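You operate a simulated robot arm through the tools that you are given. There is no shell and no other tool. Be economical: measure what you need, move in short steps, check, and stop when the job is done.

You run a simulated two-armed robot. Do the job below in one go: nothing can be reset, and whatever is moved stays where it is left.

Task
Take the tub and leave it on top of the paper sheets. Put the white peg from the clear stretch of the work table on top of the pulley there. Open the green cabinet door, put the oval block from the gap between the rigs on the work table in the inside of the green cabinet, then shut the door. Take the beige block from the shelf under the packing table and put it on the finishing bench. Take the long block from the loading bed and leave it on the yellow tray there. Turn the red knob to off. Take the spool on the loading bed and put it away on the top of the beige cabinet. Do these in any order.
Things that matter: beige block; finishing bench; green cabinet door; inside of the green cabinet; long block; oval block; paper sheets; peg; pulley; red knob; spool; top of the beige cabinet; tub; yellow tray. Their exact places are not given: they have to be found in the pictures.

It is judged by the outcome, as a careful person would: the job done as asked, and still so three seconds after it is handed in. It fails if anything else is knocked over, pushed out of place, dropped, spilled or broken. Flat cloth is picked up by pressing the open fingertips on it (5 to 10 N) and closing them slowly along it; thin cloth reads only 2 to 8 mm in the jaws.

Robot
Two 6-joint arms with two-finger grippers on one trunk, on a base that drives. Base frame: it is fixed to the floor where the robot stands at the start and does not move with it; the origin is under the middle of the robot, x ahead of it, y to its left, z up. Readings come in mm, rad, newtons and seconds.
The left shoulder is at the start at [70, 176, 1165], the right one opposite. With the tool pointing down near the work surface each hand reaches from about 100 to 380 mm from the robot's upright axis, wherever it stands, measured 20 degrees to its own side. Places, roughly: beige block (11x6x3 cm) [3600, 400, 300]; finishing bench (18x16 cm) [3140, -2020, 880]; green cabinet door [-600, -2200, 500]; inside of the green cabinet (34x20 cm) [-620, -2380, 400]; long block [-4250, 500, 750]; oval block (11x5x3 cm) [600, -600, 800]; paper sheets [750, 500, 750]; peg [750, 250, 750]; pulley [750, 500, 750]; red knob [-5100, 1100, 1400]; spool [-4750, 750, 750]; top of the beige cabinet [-4100, 4500, 800]; tub (16x16x10 cm) [800, 200, 800]; yellow tray [-4250, 500, 750]. Payload 2.45 kg a hand.
Tool frame (each hand has its own): the origin (TCP) lies between the finger pads and is the grasp point; the fingertips stand 26 mm ahead of it; z points along the fingers, y is the line along which they close. Largest opening 96 mm; the body of the gripper starts 69 mm behind the TCP.
Orientation is told as [roll, pitch, yaw] about the base's x, y, z axes, in that order, counted from this pose: with the fingers straight down and closing along the base's y, the tool's x points along the base's -x, its y along +y and its z along -z.

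Tools
- The arms move only by the tool apply_moves. It takes "left_commands", "right_commands" or both (then of equal length, played together; a hand with none holds still); each is a list that holds one entry, the list of rows, each a list of 7 numbers: the shift along the base's x, y, z in cm, then the turn, a rotation vector about the base's x, y, z in rad, then the opening in per cent of the stroke, from 0 (shut) to 100 (fully open). In form: [[[tx, ty, tz, rx, ry, rz, grip], ...]]. A call has 1 to 20 rows; each row is the pose to reach, as a shift and turn from the pose commanded when the call began. Rows are played at 5 a second. More than 50 mm and 0.15 rad between two rows, or a gripper value outside its range, and nothing of the call is played. A pose out of reach is approached as far as the arm can. The call stops where the force on the tool passes 40 N (or 10 N more than at its start, if that is more) or the arm is blocked; 0.2 s more then pass. Each finger halts on what it meets, pressing with about 22 N; the grip force reading is that of the motor and also rises with nothing between the fingers. The clock runs only during rows and for 0.2 s after the last one: add rows that repeat a pose to give the fingers time. It gives the time, the measured TCP pose, the force on the tool (base axes), the opening and the grip force at its end, in the units of the frame above (readings bear some noise), with the torque about the TCP (base axes, N m) and any sound that the robot's microphone picked up.
- Cameras (640 x 400 px; columns grow to the right, rows downward): "scene" is now at [129.4, 7.5, 1468.2]; the picture's right is [-0.04, -1.00, 0.00], its down [-0.68, 0.03, -0.73] and it looks along [0.73, -0.03, -0.68] (base axes); focal length 272 px, centre (320, 200). "left" rides on the left gripper at [82, -3, -98] in its tool frame; the picture's right is [0.04, 1.00, 0.00], its down [-0.73, 0.03, -0.68] and it looks along [-0.68, 0.03, 0.73] (tool axes); focal length 256 px, centre (320, 200). "right" rides on the right gripper at [82, 3, -98] in its tool frame; the picture's right is [-0.04, 1.00, 0.00], its down [-0.73, -0.03, -0.68] and it looks along [-0.68, -0.03, 0.73] (tool axes); focal length 256 px, centre (320, 200).
- snapshot(camera): a new picture of that camera. It takes no simulated time.
- lift_body(by): slides the trunk up (or, below 0, down) by that many mm; the arms and the scene camera ride with it, the base frame stays. It gives what a move gives, with no picture.
- steer(legs): drives the robot by 1 to 6 legs, each [ahead, left, turn to the left] in mm, mm and rad, along the robot's own axes; the way and the turn of a leg run together, so that a leg with both is an arc; at most 1500 mm and 3.142 rad a leg. The arms and the cameras ride along, it lands a little off, and it stops where it bumps. It gives what a move gives.
- turn_head(pan, tilt): turns the head with the scene camera to pan (to the left, within 1.501 rad either way) and tilt (down, from -0.506 to 1.204), counted from straight ahead of the robot. It gives what a move gives.
- pixel_to_xyz(camera, pixels): for up to 12 pixels [column, row] of the newest picture of that camera ("zoom" is the newest enlarged one), the place [x, y, z] in the base frame of the surface seen there, good to about 3 mm, but the place of the scene camera against the robot may be out by one fixed shift of up to 12 mm in any direction. It takes no simulated time.
- close_up(camera, box): a new picture of the part [left, top, right, bottom] of that camera's present view, enlarged. It takes no simulated time.
- hand_in(): hands the job in; it is judged then, once.

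Work in short steps. Measure before you move; look again where a grasp or a placing could have gone wrong, and mend it. You have 145 turns and 198 pictures in all, those below and enlarged ones among them. Open the grippers and draw the arms clear of the work before you hand the job in, unless the task says otherwise.

The tools are called after ">>>" as name(argument=value, ...) on one line, values as JSON. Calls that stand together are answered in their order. apply_moves: Moves the arms, as the interface text tells. Its arguments: {"type":"object","properties":{"left_commands":{"type":"array","items":{"type":"array","items":{"type":"array","items":{"type":"number"}}}},"right_commands":{"type":"array","items":{"type":"array","items":{"type":"array","items":{"type":"number"}}}}},"required":[]} The other tools are called the same way: lift_body (by) slides the trunk up or down; steer (legs) drives the base; turn_head (pan, tilt) turns the head that bears the scene camera; snapshot (camera) takes a picture; pixel_to_xyz (camera, pixels) gives the place of the surface under pixels of a picture; close_up (camera, box) takes an enlarged picture of a part of a camera's view; hand_in () hands the job in.

At the start:

```text
clock: 0.0
left_tool_pos: [490.1, 396.0, 1120.9]
left_tool_rot: [-0.001, 0.0, 0.001]
left_wrist_force: [0.5, 0.2, 0.2]
left_torque: [0.01, 0.01, 0.0]
left_grip_width: 95.9
left_grasp_force: 0.2
right_tool_pos: [646.0, -52.8, 1053.9]
right_tool_rot: [0.014, 0.001, -0.015]
right_wrist_force: [0.4, -0.2, 0.2]
right_torque: [0.04, 0.0, 0.0]
right_grip_width: 95.8
right_grasp_force: 0.1
trunk travel left (down, up): [-650.0, 190.0]
robot x, y, heading: [2.2, 1.9, -0.002]
head pan, tilt: [-0.038, 0.754]
```

scene: 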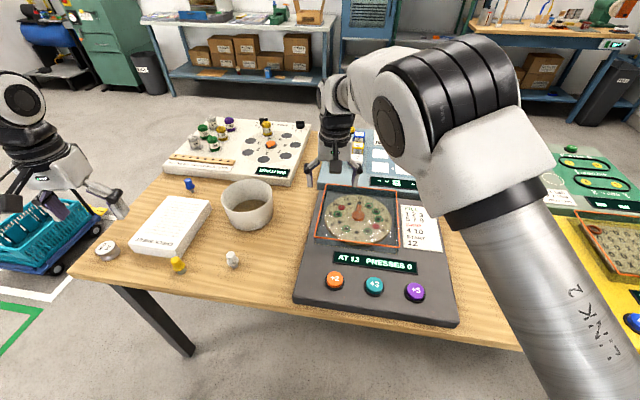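
right: 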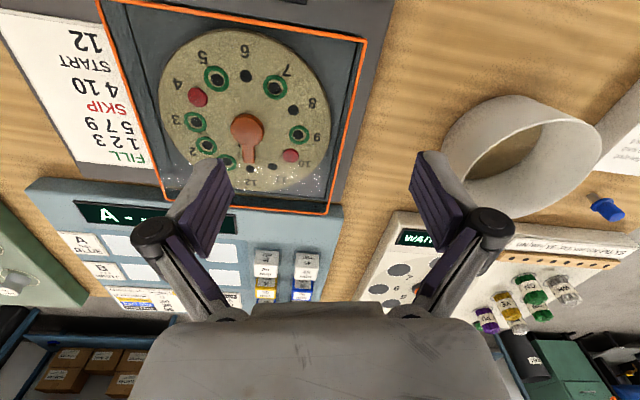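
left: 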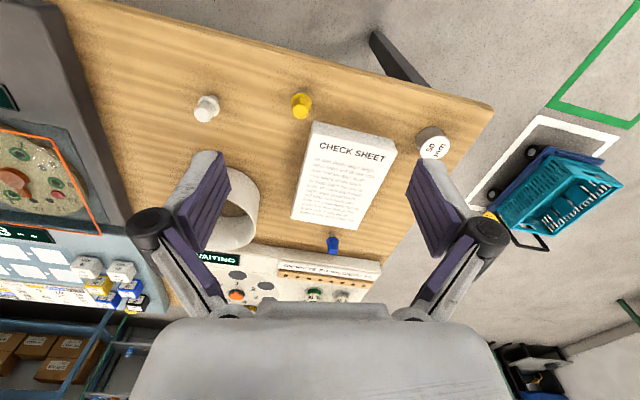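

The scene shows the tub near (248,205), the paper stack near (172,225), the white peg at (232,259) and the pulley at (106,250). I measure them.

>>> pixel_to_xyz(camera="scene", pixels=[[248, 188], [228, 205], [270, 205], [245, 222], [155, 203], [205, 203], [135, 247], [182, 250], [232, 254], [232, 265], [106, 246], [106, 256]])

>>> close_up(camera="scene", box=[70, 160, 310, 310])

>>> pixel_to_xyz(camera="left", pixels=[[206, 100], [206, 112], [302, 98], [433, 132], [425, 140], [315, 130], [385, 150], [300, 215], [355, 225], [240, 180], [255, 200], [200, 125]])

```text
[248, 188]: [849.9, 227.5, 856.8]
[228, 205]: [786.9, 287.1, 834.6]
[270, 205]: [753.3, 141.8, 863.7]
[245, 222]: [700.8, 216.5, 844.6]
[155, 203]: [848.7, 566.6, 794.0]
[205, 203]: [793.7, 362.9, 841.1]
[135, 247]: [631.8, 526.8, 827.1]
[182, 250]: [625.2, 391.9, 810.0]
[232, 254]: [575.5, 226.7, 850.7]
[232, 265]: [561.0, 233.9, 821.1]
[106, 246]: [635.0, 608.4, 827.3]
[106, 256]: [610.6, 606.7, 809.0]
```

```text
2.67 times, centred on (190, 235) of scene
```

zoom: 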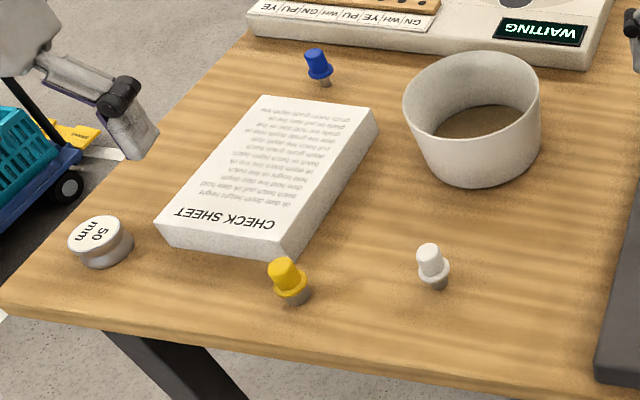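

```text
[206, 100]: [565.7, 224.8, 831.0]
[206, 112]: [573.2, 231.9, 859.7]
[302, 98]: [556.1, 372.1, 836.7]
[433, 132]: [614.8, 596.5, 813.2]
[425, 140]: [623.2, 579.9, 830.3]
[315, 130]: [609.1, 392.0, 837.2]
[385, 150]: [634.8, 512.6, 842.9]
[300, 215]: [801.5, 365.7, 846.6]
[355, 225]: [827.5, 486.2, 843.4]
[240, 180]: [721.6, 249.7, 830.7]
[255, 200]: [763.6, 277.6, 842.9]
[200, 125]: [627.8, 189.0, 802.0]
```

Table top lies near z 802; the pulley ("50 mm" disc) is near (618,600,831). I look down to see the table edge and the room for driving closer.

>>> turn_head(pan=0.3, tilt=1.1)

>>> snapshot(camera="scene")

```text
clock: 0.8
left_tool_pos: [491.0, 395.2, 1122.3]
left_tool_rot: [0.0, 0.0, 0.001]
left_wrist_force: [0.6, -0.3, 0.1]
left_torque: [0.01, -0.03, 0.02]
left_grip_width: 95.9
left_grasp_force: 0.0
right_tool_pos: [646.2, -54.3, 1053.7]
right_tool_rot: [0.017, 0.003, -0.019]
right_wrist_force: [-0.2, -0.6, -1.0]
right_torque: [0.01, 0.0, 0.0]
right_grip_width: 96.1
right_grasp_force: 0.0
trunk travel left (down, up): [-650.0, 190.0]
robot x, y, heading: [-0.4, -1.4, 0.001]
head pan, tilt: [0.3, 1.1]
```

```text
193 pictures are left
```

scene: 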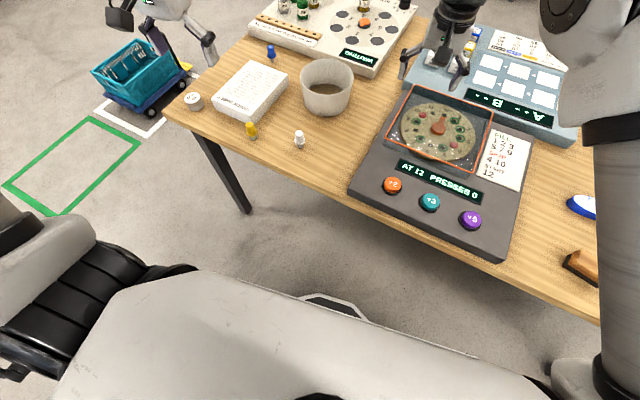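

>>> pixel_to_xyz(camera="scene", pixels=[[185, 122], [300, 176], [520, 282], [245, 210], [225, 165], [330, 300], [300, 310], [380, 320], [595, 206], [580, 265], [150, 265]])

>>> close_up(camera="scene", box=[500, 150, 640, 330])

```text
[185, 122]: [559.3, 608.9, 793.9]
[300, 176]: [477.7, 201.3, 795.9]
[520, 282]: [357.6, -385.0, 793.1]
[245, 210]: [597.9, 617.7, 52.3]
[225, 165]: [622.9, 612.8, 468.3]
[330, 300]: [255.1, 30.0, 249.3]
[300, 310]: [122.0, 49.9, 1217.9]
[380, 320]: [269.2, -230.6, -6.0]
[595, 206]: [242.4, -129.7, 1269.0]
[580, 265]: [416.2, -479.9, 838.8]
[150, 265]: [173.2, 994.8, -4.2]
```

```text
2.22 times, centred on (570, 240) of scene
```

zoom: 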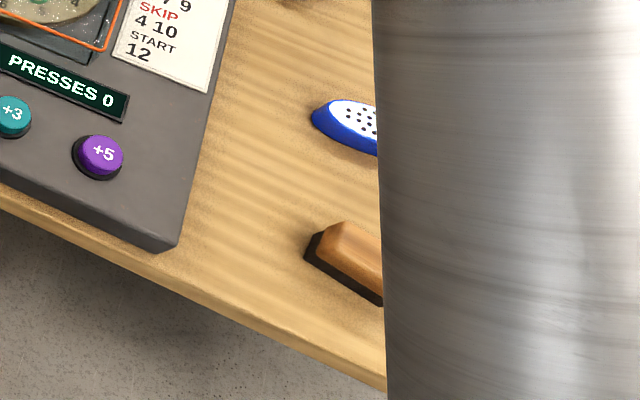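

Table is turned about -0.2 rad; the base front is at x≈255, so there is room to drive 200 ahead and 250 left. First I draw the right arm back and up, then drive.

>>> apply_moves(right_commands=[[[-3, -2, 2.5, 0, 0, 0, 100], [-6, -4, 5, 0, 0, 0, 100], [-9, -6, 7.5, 0, 0, 0, 100], [-12, -8, 10, 0, 0, 0, 100], [-15, -10, 12.5, 0, 0, 0, 100], [-18, -12, 15, 0, 0, 0, 100], [-21, -14, 17.5, 0, 0, 0, 100], [-24, -16, 20, 0, 0, 0, 100], [-26, -18, 22, 0, 0, 0, 100]]])

>>> steer(legs=[[0, 250, 0], [200, 0, 0]])

>>> turn_head(pan=0.0, tilt=0.9)

>>> snapshot(camera="scene")

```text
clock: 2.8
left_tool_pos: [489.3, 397.0, 1122.8]
left_tool_rot: [-0.002, 0.001, -0.001]
left_wrist_force: [0.3, -0.5, 0.9]
left_torque: [-0.02, 0.01, -0.01]
left_grip_width: 95.9
left_grasp_force: 0.1
right_tool_pos: [471.5, -230.6, 1254.2]
right_tool_rot: [0.014, 0.0, -0.016]
right_wrist_force: [0.2, -0.3, -0.3]
right_torque: [0.01, -0.05, 0.02]
right_grip_width: 96.0
right_grasp_force: 0.1
right hand out of reach, approached as far as the arm can: row 7, 8, 9
trunk travel left (down, up): [-650.0, 190.0]
robot x, y, heading: [-0.4, -0.6, 0.003]
head pan, tilt: [0.3, 1.1]
```

```text
clock: 5.9
left_tool_pos: [689.3, 651.7, 1122.4]
left_tool_rot: [-0.001, 0.002, 0.0]
left_wrist_force: [0.2, 0.7, 0.7]
left_torque: [-0.03, 0.0, -0.01]
left_grip_width: 95.7
left_grasp_force: 0.1
right_tool_pos: [673.7, 24.8, 1254.3]
right_tool_rot: [0.014, 0.002, -0.015]
right_wrist_force: [0.1, -0.4, -1.1]
right_torque: [-0.03, -0.01, -0.02]
right_grip_width: 96.2
right_grasp_force: 0.1
trunk travel left (down, up): [-650.0, 190.0]
robot x, y, heading: [201.1, 256.1, 0.004]
head pan, tilt: [0.3, 1.1]
```

```text
clock: 6.7
left_tool_pos: [690.8, 652.3, 1120.4]
left_tool_rot: [-0.002, -0.001, 0.002]
left_wrist_force: [-0.4, 0.2, -0.5]
left_torque: [0.0, 0.01, -0.02]
left_grip_width: 96.1
left_grasp_force: 0.0
right_tool_pos: [675.1, 25.6, 1253.8]
right_tool_rot: [0.014, 0.003, -0.014]
right_wrist_force: [-0.2, -0.9, -0.3]
right_torque: [0.0, 0.02, -0.01]
right_grip_width: 95.9
right_grasp_force: 0.0
trunk travel left (down, up): [-650.0, 190.0]
robot x, y, heading: [200.7, 250.7, -0.006]
head pan, tilt: [0.0, 0.901]
```

```text
191 pictures are left
```

scene: 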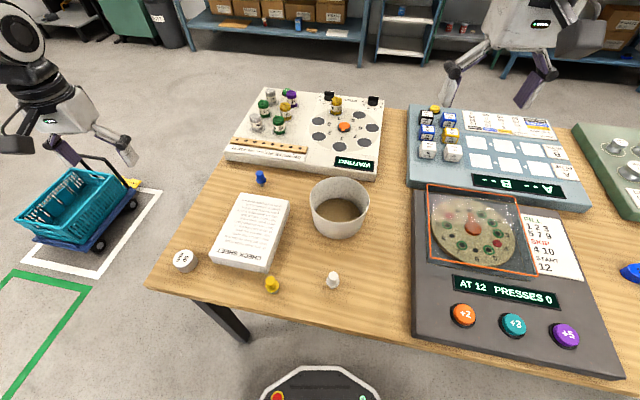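

Driven well. I lower the trunk 200 mm and bring the left hand above the white peg at (568,229).

>>> lift_body(by=-200)

>>> apply_moves(left_commands=[[[-1, -4, 2, 0, 0, 0, 100], [-2, -8, 4, 0, 0, 0, 100], [-3, -12.5, 5, 0, 0, 0, 100], [-4.5, -17, 5, 0, 0, 0, 100], [-6, -21.5, 5, 0, 0, 0, 80], [-7.5, -26, 5, 0, 0, 0, 80], [-9, -30.5, 5, 0, 0, 0, 60], [-10.5, -35, 5, 0, 0, 0, 60], [-12, -39, 5, 0, 0, 0, 60], [-12.2, -42, 5, 0, 0, 0, 60]]])

>>> snapshot(camera="left")

```text
clock: 8.8
left_tool_pos: [690.6, 651.9, 921.1]
left_tool_rot: [-0.003, 0.0, 0.0]
left_wrist_force: [0.9, -0.4, 0.2]
left_torque: [0.0, 0.0, -0.01]
left_grip_width: 96.1
left_grasp_force: 0.0
right_tool_pos: [674.1, 25.5, 1052.6]
right_tool_rot: [0.013, 0.003, -0.014]
right_wrist_force: [0.5, -0.3, 0.5]
right_torque: [0.0, -0.01, 0.01]
right_grip_width: 96.2
right_grasp_force: 0.0
trunk travel left (down, up): [-450.0, 390.0]
robot x, y, heading: [202.1, 253.4, -0.002]
head pan, tilt: [0.0, 0.901]
```

```text
clock: 11.0
left_tool_pos: [657.0, 381.0, 985.7]
left_tool_rot: [-0.05, 0.016, 0.01]
left_wrist_force: [0.3, -0.7, -0.9]
left_torque: [-0.03, -0.01, 0.0]
left_grip_width: 57.8
left_grasp_force: 0.1
left hand out of reach, approached as far as the arm can: row 5, 6, 7, 8, 9, 10
right_tool_pos: [674.5, 26.9, 1053.7]
right_tool_rot: [0.014, 0.003, -0.014]
right_wrist_force: [0.6, 0.0, 0.4]
right_torque: [0.01, 0.0, 0.01]
right_grip_width: 96.1
right_grasp_force: 0.0
trunk travel left (down, up): [-450.0, 390.0]
robot x, y, heading: [200.1, 256.6, 0.0]
head pan, tilt: [0.0, 0.901]
```

```text
190 pictures are left
```

left: 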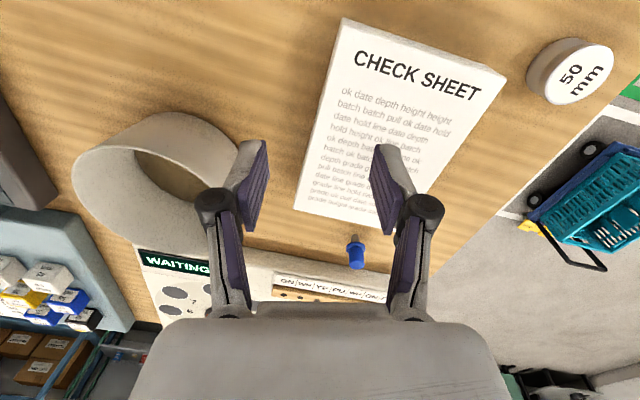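

At this low trunk the near zone is out of reach, so I raise it 130 mm and go on towards the peg.

>>> lift_body(by=130)

>>> apply_moves(left_commands=[[[-2, -4, -2, 0.05, 0, 0, 60], [-4, -7.5, -5, 0.05, 0, 0, 60], [-6, -11, -8, 0.05, 0, 0, 60], [-8, -14, -11, 0.05, 0, 0, 60], [-9, -15.3, -14, 0.05, -0.016, -0.01, 60], [-9, -15.3, -14, 0.05, -0.016, -0.01, 60]]])

>>> snapshot(camera="left")

```text
clock: 12.6
left_tool_pos: [657.6, 380.9, 1116.9]
left_tool_rot: [-0.048, 0.015, 0.01]
left_wrist_force: [0.3, -0.3, -0.5]
left_torque: [-0.05, 0.02, -0.03]
left_grip_width: 57.7
left_grasp_force: 0.0
right_tool_pos: [674.5, 26.3, 1183.9]
right_tool_rot: [0.014, 0.004, -0.013]
right_wrist_force: [0.7, -0.1, -0.6]
right_torque: [-0.01, 0.01, 0.04]
right_grip_width: 95.7
right_grasp_force: 0.0
trunk travel left (down, up): [-580.0, 260.0]
robot x, y, heading: [203.7, 256.0, 0.002]
head pan, tilt: [0.0, 0.901]
```

```text
refused: row 2 steps farther than a row can; nothing moved
```

```text
189 pictures are left
```

left: 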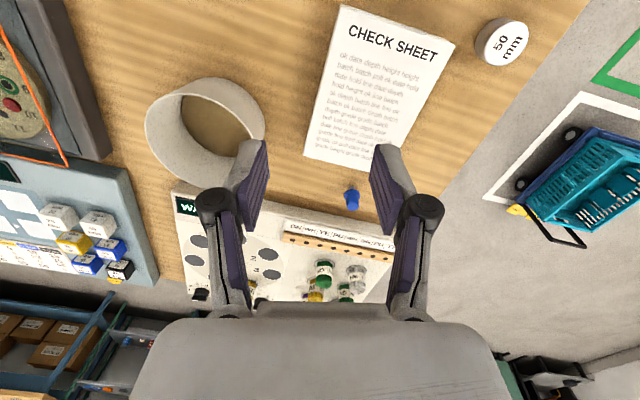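

The step was too long; same move in smaller rows.

>>> apply_moves(left_commands=[[[-2, -3, -2, 0, 0, 0, 60], [-4, -6, -4, 0.05, 0, 0, 60], [-5.5, -9, -6.5, 0.05, 0, 0, 60], [-7, -12, -9.5, 0.05, 0, 0, 60], [-8.5, -14.5, -12, 0.05, -0.016, -0.01, 60], [-9, -15.2, -14, 0.05, -0.016, -0.01, 60], [-9, -15.2, -14, 0.05, -0.016, -0.01, 60]]])

>>> snapshot(camera="left")

```text
clock: 14.2
left_tool_pos: [613.8, 422.6, 1038.8]
left_tool_rot: [0.0, -0.004, 0.0]
left_wrist_force: [0.2, 0.3, 0.6]
left_torque: [0.0, 0.04, 0.0]
left_grip_width: 57.5
left_grasp_force: 0.0
left hand out of reach, approached as far as the arm can: row 1, 2, 3, 4, 5, 6, 7
right_tool_pos: [674.3, 26.2, 1184.0]
right_tool_rot: [0.013, 0.005, -0.014]
right_wrist_force: [0.3, 0.3, 0.6]
right_torque: [-0.01, -0.02, 0.01]
right_grip_width: 96.0
right_grasp_force: 0.1
trunk travel left (down, up): [-580.0, 260.0]
robot x, y, heading: [202.6, 254.0, 0.003]
head pan, tilt: [0.0, 0.901]
```

```text
188 pictures are left
```

left: 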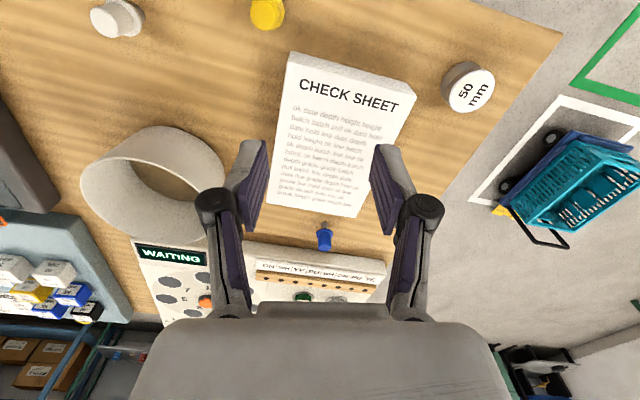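

The near limit blocks the hand, so I back the base 120 mm and then reach over the peg.

>>> steer(legs=[[-130, 0, 0]])

>>> apply_moves(left_commands=[[[2, -4, -1, 0, 0, 0, 60], [3, -8, -2, 0, 0, 0, 60], [4, -12, -4, 0, 0, 0, 60], [6, -16, -6, 0, 0, 0, 60], [8, -19, -9, 0, 0, 0, 60], [8.3, -19, -12, 0, 0, 0, 60], [8.3, -19, -12, 0, 0, 0, 60]]])

>>> snapshot(camera="left")

```text
clock: 15.5
left_tool_pos: [483.0, 421.0, 1039.9]
left_tool_rot: [-0.001, -0.006, -0.001]
left_wrist_force: [0.1, -0.2, 0.1]
left_torque: [0.0, 0.02, -0.03]
left_grip_width: 57.7
left_grasp_force: 0.0
right_tool_pos: [544.0, 25.0, 1183.3]
right_tool_rot: [0.012, 0.002, -0.015]
right_wrist_force: [-0.4, -0.3, 0.3]
right_torque: [-0.01, 0.01, -0.05]
right_grip_width: 95.9
right_grasp_force: 0.0
trunk travel left (down, up): [-580.0, 260.0]
robot x, y, heading: [66.6, 256.9, 0.005]
head pan, tilt: [0.0, 0.901]
```

```text
clock: 17.1
left_tool_pos: [641.3, 363.4, 932.4]
left_tool_rot: [-0.057, -0.003, 0.047]
left_wrist_force: [-0.5, -0.3, 0.0]
left_torque: [-0.01, 0.02, 0.01]
left_grip_width: 57.5
left_grasp_force: 0.1
left hand out of reach, approached as far as the arm can: row 1, 2, 3, 4, 5, 6, 7
right_tool_pos: [543.0, 25.2, 1183.9]
right_tool_rot: [0.013, 0.003, -0.016]
right_wrist_force: [0.2, -0.1, -0.7]
right_torque: [-0.01, 0.04, 0.0]
right_grip_width: 96.2
right_grasp_force: 0.1
trunk travel left (down, up): [-580.0, 260.0]
robot x, y, heading: [68.5, 253.2, 0.006]
head pan, tilt: [0.0, 0.901]
```

```text
187 pictures are left
```

left: 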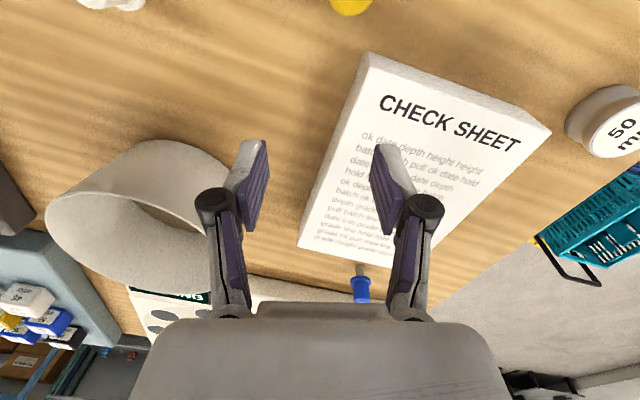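

The commanded pose had run ahead of the measured one (about (520,39,857)); I command back to (568,229,940) from that.

>>> apply_moves(left_commands=[[[0, 0, 5, 0, 0, 0, 60], [1, 4, 8.3, 0, 0, 0, 60], [2, 8.5, 8.3, 0, 0, 0, 60], [3, 13, 8.3, 0, 0, 0, 60], [4, 16.5, 8.3, 0, 0, 0, 60], [4.8, 19, 8.3, 0, 0, 0, 60], [4.8, 19, 8.3, 0, 0, 0, 60]]])

>>> snapshot(camera="left")

```text
refused: row 2 steps farther than a row can; nothing moved
```

```text
186 pictures are left
```

left: 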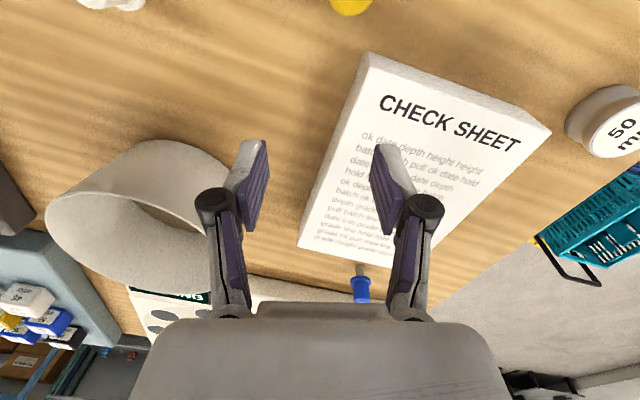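

Row 2 was slightly too long; I resend with shorter steps.

>>> apply_moves(left_commands=[[[0, 0, 4.5, 0, 0, 0, 60], [0, 2, 8.3, 0, 0, 0, 60], [1, 6, 8.3, 0, 0, 0, 60], [2, 10, 8.3, 0, 0, 0, 60], [3, 14, 8.3, 0, 0, 0, 60], [4, 17, 8.3, 0, 0, 0, 60], [4.8, 19, 8.3, 0, 0, 0, 60], [4.8, 19, 8.3, 0, 0, 0, 60]]])

>>> snapshot(camera="left")

```text
clock: 18.9
left_tool_pos: [686.6, 538.6, 1011.4]
left_tool_rot: [0.0, -0.007, -0.002]
left_wrist_force: [-0.6, 0.2, -0.1]
left_torque: [-0.01, 0.0, 0.02]
left_grip_width: 57.5
left_grasp_force: 0.1
right_tool_pos: [542.0, 24.6, 1182.8]
right_tool_rot: [0.014, 0.004, -0.016]
right_wrist_force: [0.0, -1.0, -0.2]
right_torque: [-0.01, -0.03, 0.01]
right_grip_width: 96.1
right_grasp_force: 0.1
trunk travel left (down, up): [-580.0, 260.0]
robot x, y, heading: [71.5, 252.0, -0.001]
head pan, tilt: [0.0, 0.901]
```

```text
185 pictures are left
```

left: 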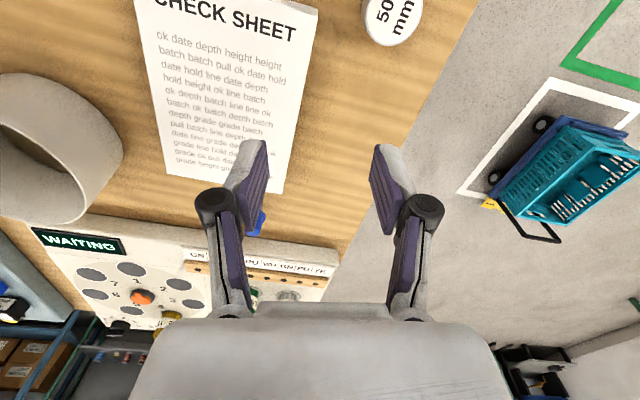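

The hand tracks well to the outside of the shoulder but not inwards. I drive right 260 mm so that the peg sits ahead-left of the robot, then reach.

>>> steer(legs=[[0, -270, 0]])

>>> apply_moves(left_commands=[[[-3, -1, 0, 0, 0, 0, 60], [-6, -2, 0, 0, 0, 0, 60], [-9, -3, 0, 0, 0, 0, 60], [-12, -4, -2, 0, 0, 0, 60], [-12, -4, -5, 0, 0, 0, 60], [-12, -4, -8, 0, 0, 0, 60], [-12, -4, -8, 0, 0, 0, 60]]])

>>> snapshot(camera="left")

```text
clock: 20.8
left_tool_pos: [688.5, 269.2, 1009.2]
left_tool_rot: [-0.002, -0.003, -0.004]
left_wrist_force: [-0.1, -0.2, 0.4]
left_torque: [0.02, 0.03, 0.0]
left_grip_width: 57.6
left_grasp_force: 0.1
right_tool_pos: [541.3, -243.7, 1183.4]
right_tool_rot: [0.015, 0.003, -0.019]
right_wrist_force: [0.3, -0.8, -0.4]
right_torque: [0.0, -0.05, 0.01]
right_grip_width: 95.8
right_grasp_force: 0.0
trunk travel left (down, up): [-580.0, 260.0]
robot x, y, heading: [70.8, -9.9, -0.004]
head pan, tilt: [0.0, 0.901]
```

```text
clock: 22.4
left_tool_pos: [568.5, 228.4, 931.3]
left_tool_rot: [0.0, -0.006, -0.003]
left_wrist_force: [-0.3, 0.1, 0.5]
left_torque: [0.03, -0.03, -0.02]
left_grip_width: 57.5
left_grasp_force: 0.1
right_tool_pos: [540.3, -243.2, 1183.8]
right_tool_rot: [0.014, 0.004, -0.018]
right_wrist_force: [-0.4, 0.3, -0.2]
right_torque: [-0.01, 0.0, 0.0]
right_grip_width: 96.1
right_grasp_force: 0.0
trunk travel left (down, up): [-580.0, 260.0]
robot x, y, heading: [70.6, -9.6, 0.002]
head pan, tilt: [0.0, 0.901]
```

```text
184 pictures are left
```

left: 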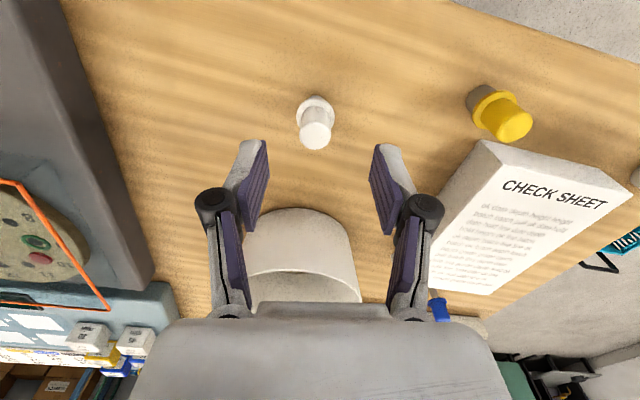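

Now it tracks. Measuring the peg at (315,130) top and (316,105) flange.

>>> pixel_to_xyz(camera="left", pixels=[[315, 135], [302, 135], [328, 135], [316, 113], [316, 103], [300, 108], [331, 108], [350, 110], [320, 80]])

>>> close_up(camera="left", box=[260, 70, 370, 170])

```text
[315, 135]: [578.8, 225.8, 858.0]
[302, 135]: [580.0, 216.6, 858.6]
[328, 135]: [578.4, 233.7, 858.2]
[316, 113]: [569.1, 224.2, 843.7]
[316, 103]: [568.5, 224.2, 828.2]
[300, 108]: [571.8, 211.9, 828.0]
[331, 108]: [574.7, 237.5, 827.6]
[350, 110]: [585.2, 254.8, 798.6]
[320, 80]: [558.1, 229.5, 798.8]
```

```text
4.00 times, centred on (315, 120) of left
```

zoom: 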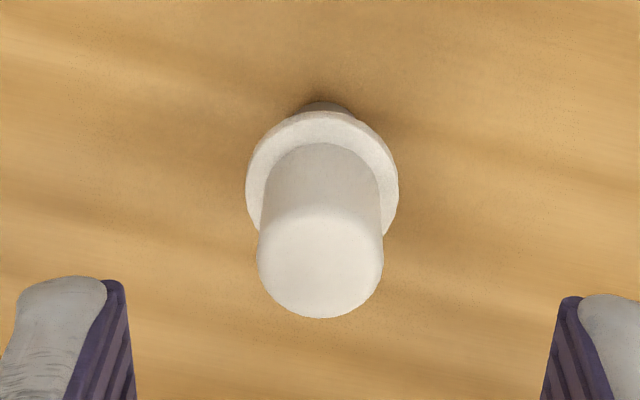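

The peg's cap is 18 mm across, axis (578.5,225), z 830–858. I lower the TCP to 860 and close.

>>> apply_moves(left_commands=[[[1, -0.35, -2, 0, 0, 0, 50], [1, -0.35, -5, 0, 0, 0, 50], [1, -0.35, -7.1, 0, 0, 0, 50], [1, -0.35, -7.1, 0, 0, 0, 30], [1, -0.35, -7.1, 0, 0, 0, 10], [1, -0.35, -7.1, 0, 0, 0, 5], [1, -0.35, -7.1, 0, 0, 0, 5]]])

>>> snapshot(camera="left")

```text
clock: 24.0
left_tool_pos: [577.6, 224.0, 861.5]
left_tool_rot: [0.001, -0.006, -0.003]
left_wrist_force: [0.1, 0.6, -0.3]
left_torque: [0.0, 0.0, -0.02]
left_grip_width: 22.7
left_grasp_force: 21.9
right_tool_pos: [542.2, -243.8, 1184.2]
right_tool_rot: [0.013, 0.003, -0.02]
right_wrist_force: [-0.1, -1.2, -0.3]
right_torque: [0.01, 0.0, 0.0]
right_grip_width: 96.2
right_grasp_force: 0.1
trunk travel left (down, up): [-580.0, 260.0]
robot x, y, heading: [68.9, -17.9, -0.002]
head pan, tilt: [0.0, 0.901]
```

```text
182 pictures are left
```

left: 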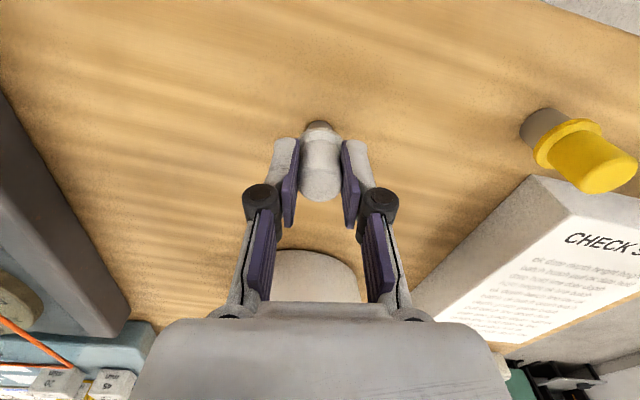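

Gripped at 22.7 mm. I lift 120 mm, check, and drive left so the pulley is in front of the hand.

>>> apply_moves(left_commands=[[[0, 0, 3, 0, 0, 0, 5], [0, 0, 7, 0, 0, 0, 5], [0, 0, 11, 0, 0, 0, 5], [0, 0, 12, 0, 0, 0, 5]]])

>>> steer(legs=[[20, 375, 0]])

>>> snapshot(camera="left")

>>> snapshot(camera="scene")

```text
clock: 25.0
left_tool_pos: [579.5, 226.9, 979.4]
left_tool_rot: [0.0, -0.002, -0.002]
left_wrist_force: [0.6, 0.5, -0.4]
left_torque: [0.01, 0.01, -0.04]
left_grip_width: 22.6
left_grasp_force: 21.7
right_tool_pos: [542.1, -244.1, 1184.1]
right_tool_rot: [0.014, 0.002, -0.019]
right_wrist_force: [0.6, -0.7, 0.0]
right_torque: [-0.02, 0.0, 0.0]
right_grip_width: 95.9
right_grasp_force: 0.0
trunk travel left (down, up): [-580.0, 260.0]
robot x, y, heading: [70.9, -15.5, -0.0]
head pan, tilt: [0.0, 0.901]
```

```text
clock: 27.4
left_tool_pos: [600.5, 600.5, 979.2]
left_tool_rot: [-0.001, -0.006, -0.007]
left_wrist_force: [-0.2, -0.2, 0.2]
left_torque: [0.0, 0.04, 0.03]
left_grip_width: 22.7
left_grasp_force: 22.1
right_tool_pos: [562.5, 129.0, 1184.5]
right_tool_rot: [0.015, 0.003, -0.021]
right_wrist_force: [1.0, -0.3, 0.0]
right_torque: [-0.03, 0.03, 0.01]
right_grip_width: 96.1
right_grasp_force: 0.0
trunk travel left (down, up): [-580.0, 260.0]
robot x, y, heading: [90.9, 361.3, -0.0]
head pan, tilt: [0.0, 0.901]
```

```text
181 pictures are left
```

left: 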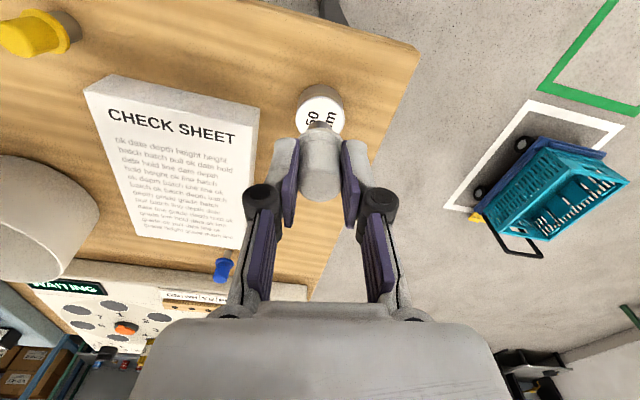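

```text
180 pictures are left
```

scene: 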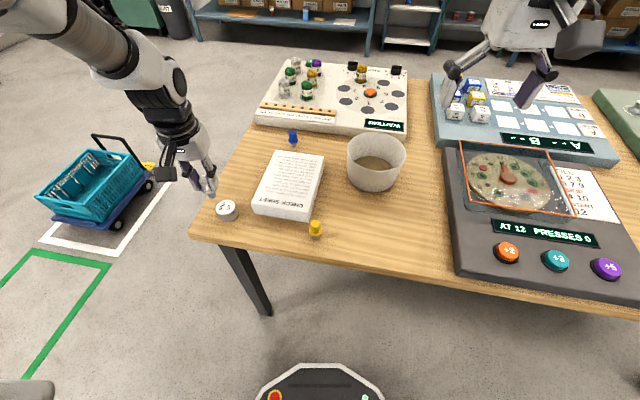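

Peg held. I measure the pulley rim in the left camera (around (320,110)).

>>> close_up(camera="left", box=[270, 70, 370, 220])

>>> pixel_to_xyz(camera="left", pixels=[[300, 112], [342, 110], [320, 97], [310, 120], [330, 105], [320, 90], [320, 87], [320, 145], [320, 130], [320, 165]])

```text
2.67 times, centred on (320, 145) of left
```

zoom: 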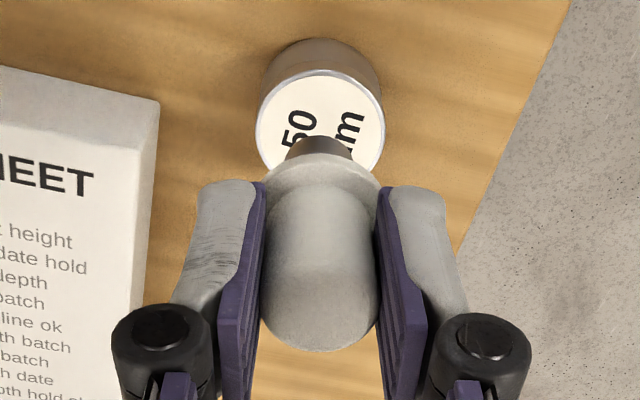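

```text
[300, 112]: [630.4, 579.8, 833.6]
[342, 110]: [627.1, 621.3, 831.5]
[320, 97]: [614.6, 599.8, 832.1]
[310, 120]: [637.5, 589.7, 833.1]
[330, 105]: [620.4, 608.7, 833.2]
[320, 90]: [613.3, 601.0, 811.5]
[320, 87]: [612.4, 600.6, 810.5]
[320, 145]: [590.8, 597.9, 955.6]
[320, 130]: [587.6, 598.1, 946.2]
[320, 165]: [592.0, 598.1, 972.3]
```

Pulley centre ≈ (636.5,600), top z 832.5; the peg axis is ≈ (601,598). I move over it and lower until just about touching.

>>> apply_moves(left_commands=[[[3.5, 0.18, 0, 0, 0, 0, 5], [3.5, 0.18, -4, 0, 0, 0, 5], [3.5, 0.18, -6.5, 0, 0, 0, 5], [3.5, 0.18, -7.5, 0, 0, 0, 5], [3.5, 0.18, -7.8, 0, 0, 0, 5], [3.5, 0.18, -7.8, 0, 0, 0, 5]]])

>>> close_up(camera="left", box=[220, 70, 420, 220])

>>> close_up(camera="scene", box=[170, 150, 290, 240])

```text
clock: 28.8
left_tool_pos: [635.7, 600.1, 901.6]
left_tool_rot: [-0.001, -0.006, -0.006]
left_wrist_force: [-0.6, -0.3, -0.8]
left_torque: [-0.04, 0.04, 0.03]
left_grip_width: 22.9
left_grasp_force: 22.0
right_tool_pos: [562.6, 128.3, 1183.2]
right_tool_rot: [0.014, 0.003, -0.021]
right_wrist_force: [0.3, 0.5, 0.1]
right_torque: [-0.01, -0.04, 0.01]
right_grip_width: 96.2
right_grasp_force: 0.2
trunk travel left (down, up): [-580.0, 260.0]
robot x, y, heading: [94.6, 362.4, -0.008]
head pan, tilt: [0.0, 0.901]
```

```text
2.67 times, centred on (320, 145) of left
```

zoom: 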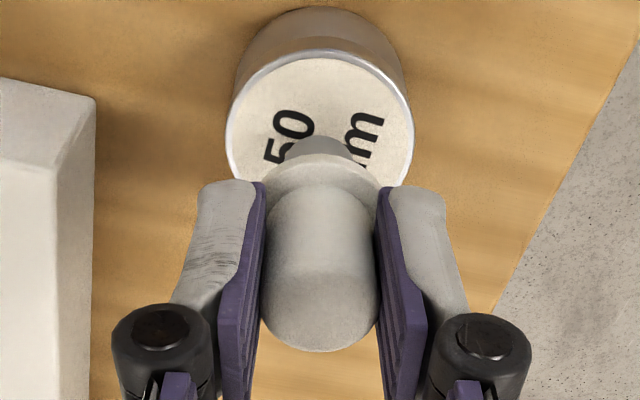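

```text
4.44 times, centred on (230, 195) of scene
```

zoom: 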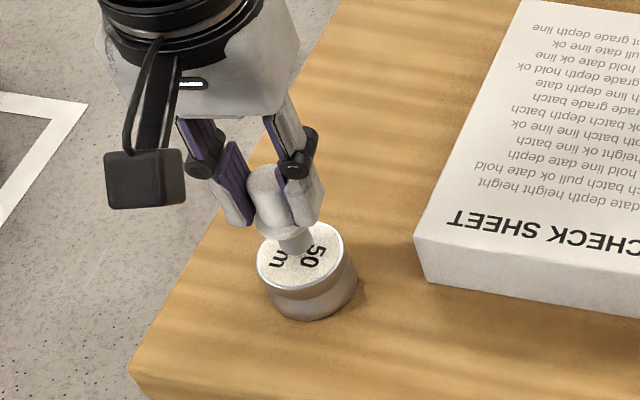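

Aligned and about 6 mm above. I lower in small steps.

>>> apply_moves(left_commands=[[[0, 0, -0.3, 0, 0, 0, 5], [0, 0, -0.5, 0, 0, 0, 5], [0, 0, -0.6, 0, 0, 0, 5], [0, 0, -0.6, 0, 0, 0, 5]]])

>>> close_up(camera="left", box=[220, 70, 420, 220])

>>> close_up(camera="scene", box=[200, 175, 260, 225])

```text
clock: 29.8
left_tool_pos: [634.5, 602.4, 895.8]
left_tool_rot: [0.0, -0.006, -0.008]
left_wrist_force: [0.5, -0.2, 0.0]
left_torque: [0.01, 0.0, 0.02]
left_grip_width: 22.9
left_grasp_force: 21.6
right_tool_pos: [562.7, 130.4, 1183.1]
right_tool_rot: [0.014, 0.004, -0.021]
right_wrist_force: [-0.1, -0.1, -0.2]
right_torque: [0.01, -0.03, 0.0]
right_grip_width: 95.9
right_grasp_force: 0.1
trunk travel left (down, up): [-580.0, 260.0]
robot x, y, heading: [93.2, 361.8, 0.001]
head pan, tilt: [0.0, 0.901]
```

```text
2.67 times, centred on (320, 145) of left
```

zoom: 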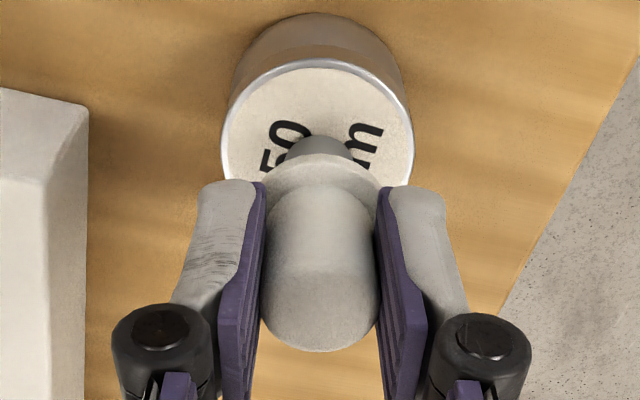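

```text
8.00 times, centred on (230, 200) of scene
```

zoom: 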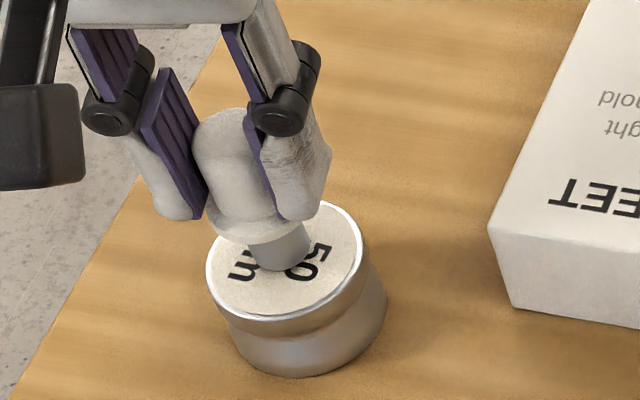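

Nearly touching; lower 1 mm per row, watching force.

>>> apply_moves(left_commands=[[[0, 0, -0.1, 0, 0, 0, 5], [0, 0, -0.2, 0, 0, 0, 5], [0, 0, -0.2, 0, 0, 0, 5]]])

>>> apply_moves(left_commands=[[[0, 0, -0.1, 0, 0, 0, 5], [0, 0, -0.1, 0, 0, 0, 5]]])

>>> close_up(camera="scene", box=[200, 175, 260, 225])

```text
clock: 30.6
left_tool_pos: [635.4, 600.1, 894.0]
left_tool_rot: [0.002, -0.006, -0.007]
left_wrist_force: [-0.1, 0.6, 1.7]
left_torque: [0.05, -0.01, 0.03]
left_grip_width: 23.0
left_grasp_force: 22.0
right_tool_pos: [562.6, 128.6, 1183.5]
right_tool_rot: [0.014, 0.003, -0.021]
right_wrist_force: [-0.9, 0.0, 0.2]
right_torque: [0.02, 0.03, -0.01]
right_grip_width: 96.0
right_grasp_force: 0.1
trunk travel left (down, up): [-580.0, 260.0]
robot x, y, heading: [91.6, 359.8, -0.008]
head pan, tilt: [0.0, 0.901]
```

```text
clock: 31.2
left_tool_pos: [635.0, 601.8, 894.1]
left_tool_rot: [0.001, -0.005, -0.007]
left_wrist_force: [2.0, 1.6, 9.6]
left_torque: [0.13, -0.16, 0.02]
left_grip_width: 22.7
left_grasp_force: 21.8
right_tool_pos: [561.2, 129.3, 1184.4]
right_tool_rot: [0.014, 0.003, -0.023]
right_wrist_force: [0.1, -1.1, 0.0]
right_torque: [0.04, 0.03, -0.02]
right_grip_width: 96.2
right_grasp_force: 0.1
trunk travel left (down, up): [-580.0, 260.0]
robot x, y, heading: [88.3, 362.3, -0.006]
head pan, tilt: [0.0, 0.901]
```

```text
8.00 times, centred on (230, 200) of scene
```

zoom: 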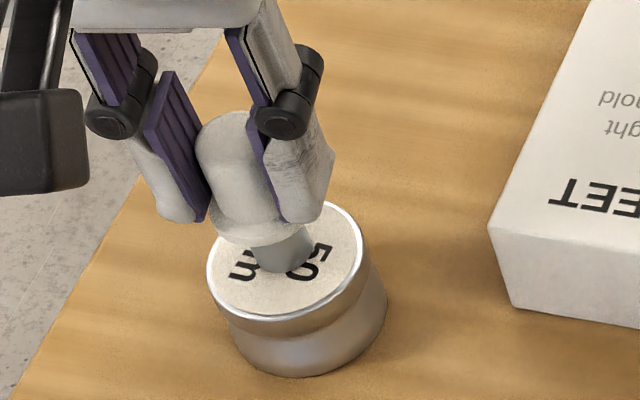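

Contact at 9.6 N. I ease up a millimetre, open gently, and rise straight up.

>>> apply_moves(left_commands=[[[0, 0, 0.1, 0, 0, 0, 24], [0, 0, 0.1, 0, 0, 0, 27], [0, 0, 0.1, 0, 0, 0, 30], [0, 0, 0.1, 0, 0, 0, 36], [0, 0, 0.1, 0, 0, 0, 42], [0, 0, 0.1, 0, 0, 0, 42], [0, 0, 3, 0, 0, 0, 42], [0, 0, 7, 0, 0, 0, 42], [0, 0, 11, 0, 0, 0, 42]]])

>>> close_up(camera="scene", box=[200, 175, 260, 225])

>>> snapshot(camera="left")

```text
clock: 33.2
left_tool_pos: [634.5, 601.5, 1003.1]
left_tool_rot: [0.003, -0.005, -0.007]
left_wrist_force: [0.3, 0.9, 0.3]
left_torque: [-0.03, 0.0, 0.01]
left_grip_width: 40.5
left_grasp_force: 0.1
right_tool_pos: [560.8, 127.8, 1184.9]
right_tool_rot: [0.013, 0.002, -0.02]
right_wrist_force: [0.1, 0.3, 0.0]
right_torque: [0.0, -0.02, -0.01]
right_grip_width: 95.8
right_grasp_force: 0.1
trunk travel left (down, up): [-580.0, 260.0]
robot x, y, heading: [92.0, 361.0, -0.003]
head pan, tilt: [0.0, 0.901]
```

```text
8.00 times, centred on (230, 200) of scene
```

zoom: 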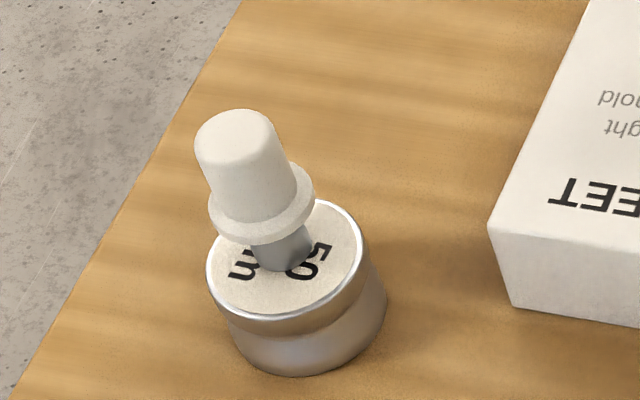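

```text
172 pictures are left
```

left: 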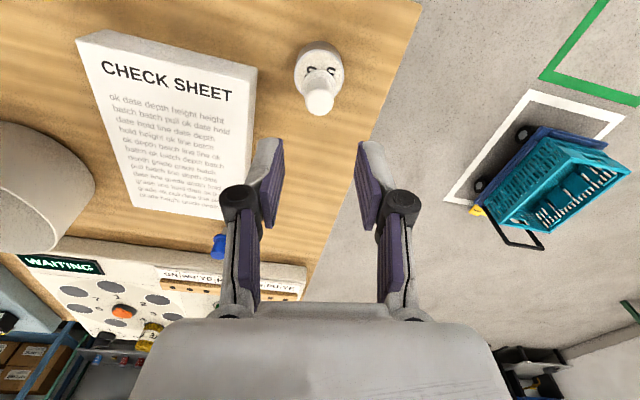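

Peg stands centred on the pulley. Next the tub: I drive right so its left wall is ahead of the left hand.

>>> steer(legs=[[60, -310, 0]])

>>> snapshot(camera="left")

>>> snapshot(camera="scene")

```text
clock: 35.3
left_tool_pos: [695.9, 296.5, 1001.4]
left_tool_rot: [0.0, -0.004, -0.007]
left_wrist_force: [-0.3, -0.2, -0.1]
left_torque: [-0.01, 0.0, 0.02]
left_grip_width: 40.2
left_grasp_force: 0.1
right_tool_pos: [623.2, -176.4, 1184.0]
right_tool_rot: [0.015, 0.003, -0.021]
right_wrist_force: [-0.4, 0.2, -0.8]
right_torque: [-0.01, 0.0, 0.01]
right_grip_width: 96.0
right_grasp_force: 0.1
trunk travel left (down, up): [-580.0, 260.0]
robot x, y, heading: [153.6, 54.1, -0.01]
head pan, tilt: [0.0, 0.901]
```

```text
171 pictures are left
```

left: 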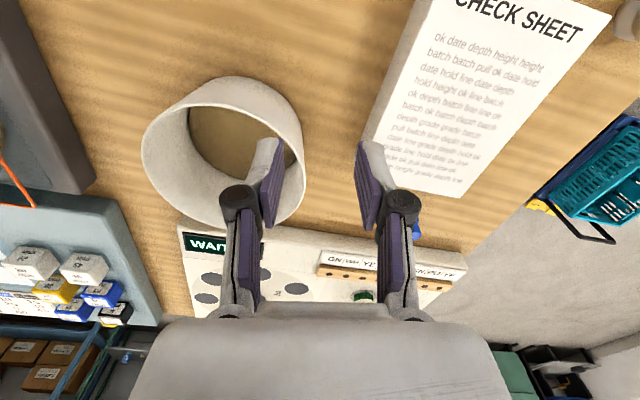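

```text
170 pictures are left
```

scene: 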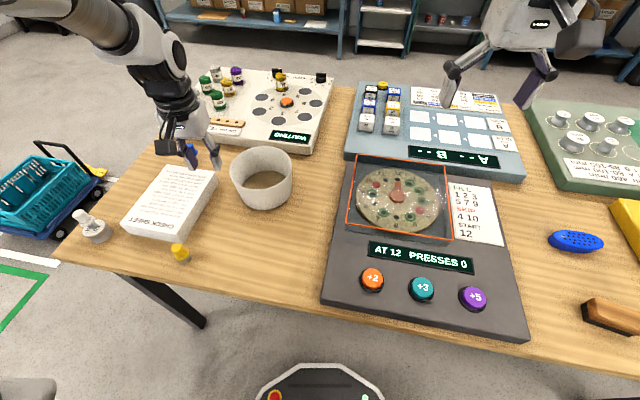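

Measuring tub rim points and paper corners from both cameras.

>>> pixel_to_xyz(camera="scene", pixels=[[232, 166], [291, 167], [263, 184], [262, 149], [262, 180], [265, 178], [166, 168], [217, 172], [124, 221], [175, 239], [282, 178], [262, 190]])

>>> close_up(camera="left", box=[120, 50, 380, 240])

>>> close_up(camera="scene", box=[200, 120, 320, 220])

```text
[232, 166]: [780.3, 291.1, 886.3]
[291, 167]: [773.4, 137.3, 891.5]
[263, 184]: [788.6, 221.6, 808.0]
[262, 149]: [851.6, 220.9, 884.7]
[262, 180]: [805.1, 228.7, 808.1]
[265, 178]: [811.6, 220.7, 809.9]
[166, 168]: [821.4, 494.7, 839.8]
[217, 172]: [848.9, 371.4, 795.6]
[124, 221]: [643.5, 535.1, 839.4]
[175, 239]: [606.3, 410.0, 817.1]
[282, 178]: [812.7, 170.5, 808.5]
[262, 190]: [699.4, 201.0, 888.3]
```

```text
2.11 times, centred on (250, 145) of left
```

zoom: 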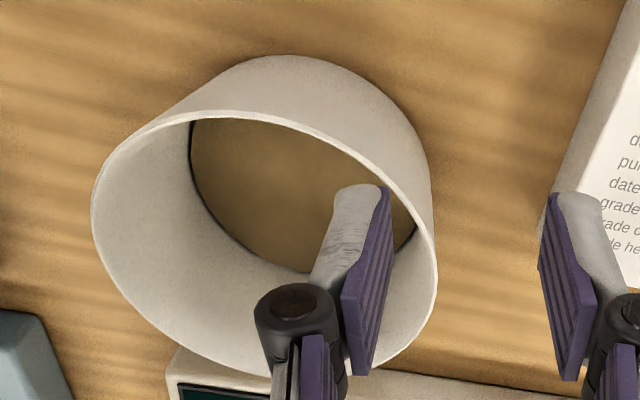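

```text
4.00 times, centred on (260, 170) of scene
```

zoom: 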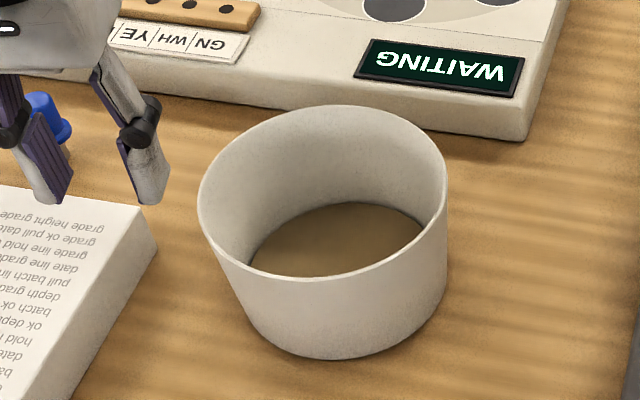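

Rim is at z≈890, radius ≈77. I fix it with left-camera points.

>>> pixel_to_xyz(camera="left", pixels=[[304, 180], [302, 165], [304, 190], [298, 205], [210, 105], [144, 150], [143, 160], [150, 130], [180, 113], [285, 145], [270, 125]])

```text
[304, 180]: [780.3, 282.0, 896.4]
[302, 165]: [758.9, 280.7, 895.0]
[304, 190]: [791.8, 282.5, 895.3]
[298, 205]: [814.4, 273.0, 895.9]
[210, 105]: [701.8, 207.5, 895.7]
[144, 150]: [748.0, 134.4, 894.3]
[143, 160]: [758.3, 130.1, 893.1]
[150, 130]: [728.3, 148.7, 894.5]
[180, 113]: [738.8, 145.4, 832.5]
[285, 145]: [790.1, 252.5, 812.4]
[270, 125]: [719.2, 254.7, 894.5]
```

Tub centre ≈ (777,207), rim z 895, left wall mid at y≈281. I straddle that wall with the left hand and grip.

>>> apply_moves(left_commands=[[[4, -1, -2, 0, 0, 0, 42], [8, -1.5, -4, 0, 0, 0, 42], [8.1, -1.5, -8, 0, 0, 0, 42], [8.1, -1.5, -12.3, 0, 0, 0, 42], [8.1, -1.5, -12.3, 0, 0, 0, 42], [8.1, -1.5, -12.3, 0, 0, 0, 25], [8.1, -1.5, -12.3, 0, 0, 0, 12], [8.1, -1.5, -12.3, 0, 0, 0, 2], [8.1, -1.5, -12.3, 0, 0, 0, 0], [8.1, -1.5, -12.3, 0, 0, 0, 0]]])

>>> close_up(camera="scene", box=[180, 100, 320, 220])

```text
clock: 37.5
left_tool_pos: [776.9, 282.8, 880.8]
left_tool_rot: [0.0, -0.005, -0.007]
left_wrist_force: [2.3, -0.6, 5.5]
left_torque: [-0.94, 0.01, 0.23]
left_grip_width: 8.2
left_grasp_force: 21.7
right_tool_pos: [624.0, -177.2, 1182.8]
right_tool_rot: [0.015, 0.006, -0.02]
right_wrist_force: [-0.1, 0.5, 0.2]
right_torque: [0.01, 0.01, -0.01]
right_grip_width: 96.0
right_grasp_force: 0.0
trunk travel left (down, up): [-580.0, 260.0]
robot x, y, heading: [151.7, 53.4, -0.009]
head pan, tilt: [0.0, 0.901]
```

```text
3.33 times, centred on (250, 160) of scene
```

zoom: 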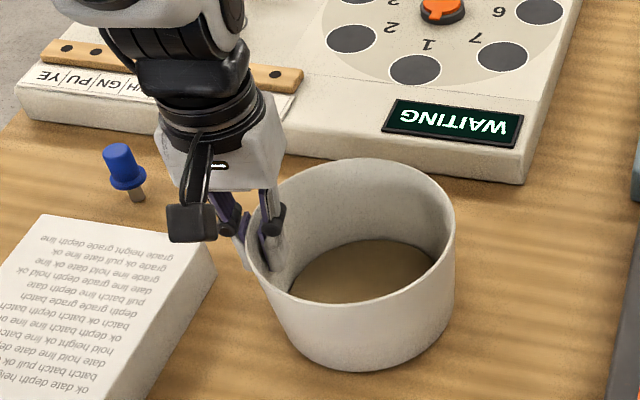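

Gripped (8.2 mm). I lift 20 mm and check tilt.

>>> apply_moves(left_commands=[[[0, 0, 0.7, 0, 0, 0, 0], [0, 0, 1.4, 0, 0, 0, 0], [0, 0, 2, 0, 0, 0, 0], [0, 0, 2, 0, 0, 0, 0]]])

>>> close_up(camera="scene", box=[180, 100, 320, 220])

```text
clock: 38.5
left_tool_pos: [777.8, 281.9, 898.3]
left_tool_rot: [-0.001, -0.003, -0.007]
left_wrist_force: [0.9, -0.2, -1.2]
left_torque: [0.15, -0.01, 0.05]
left_grip_width: 6.2
left_grasp_force: 21.9
right_tool_pos: [623.5, -176.3, 1183.6]
right_tool_rot: [0.015, 0.005, -0.021]
right_wrist_force: [0.5, 0.2, -0.4]
right_torque: [0.04, -0.03, 0.01]
right_grip_width: 96.1
right_grasp_force: 0.0
trunk travel left (down, up): [-580.0, 260.0]
robot x, y, heading: [149.4, 51.5, -0.011]
head pan, tilt: [0.0, 0.901]
```

```text
3.33 times, centred on (250, 160) of scene
```

zoom: 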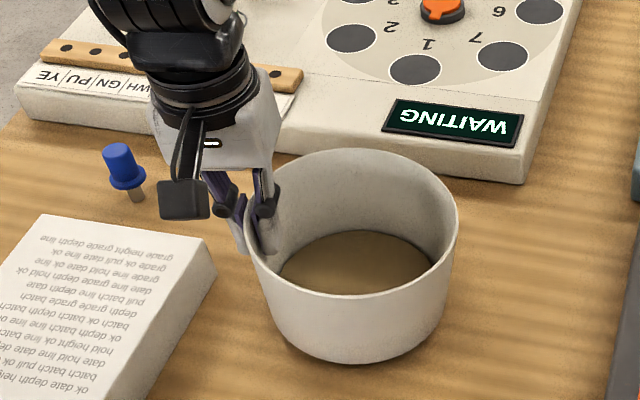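

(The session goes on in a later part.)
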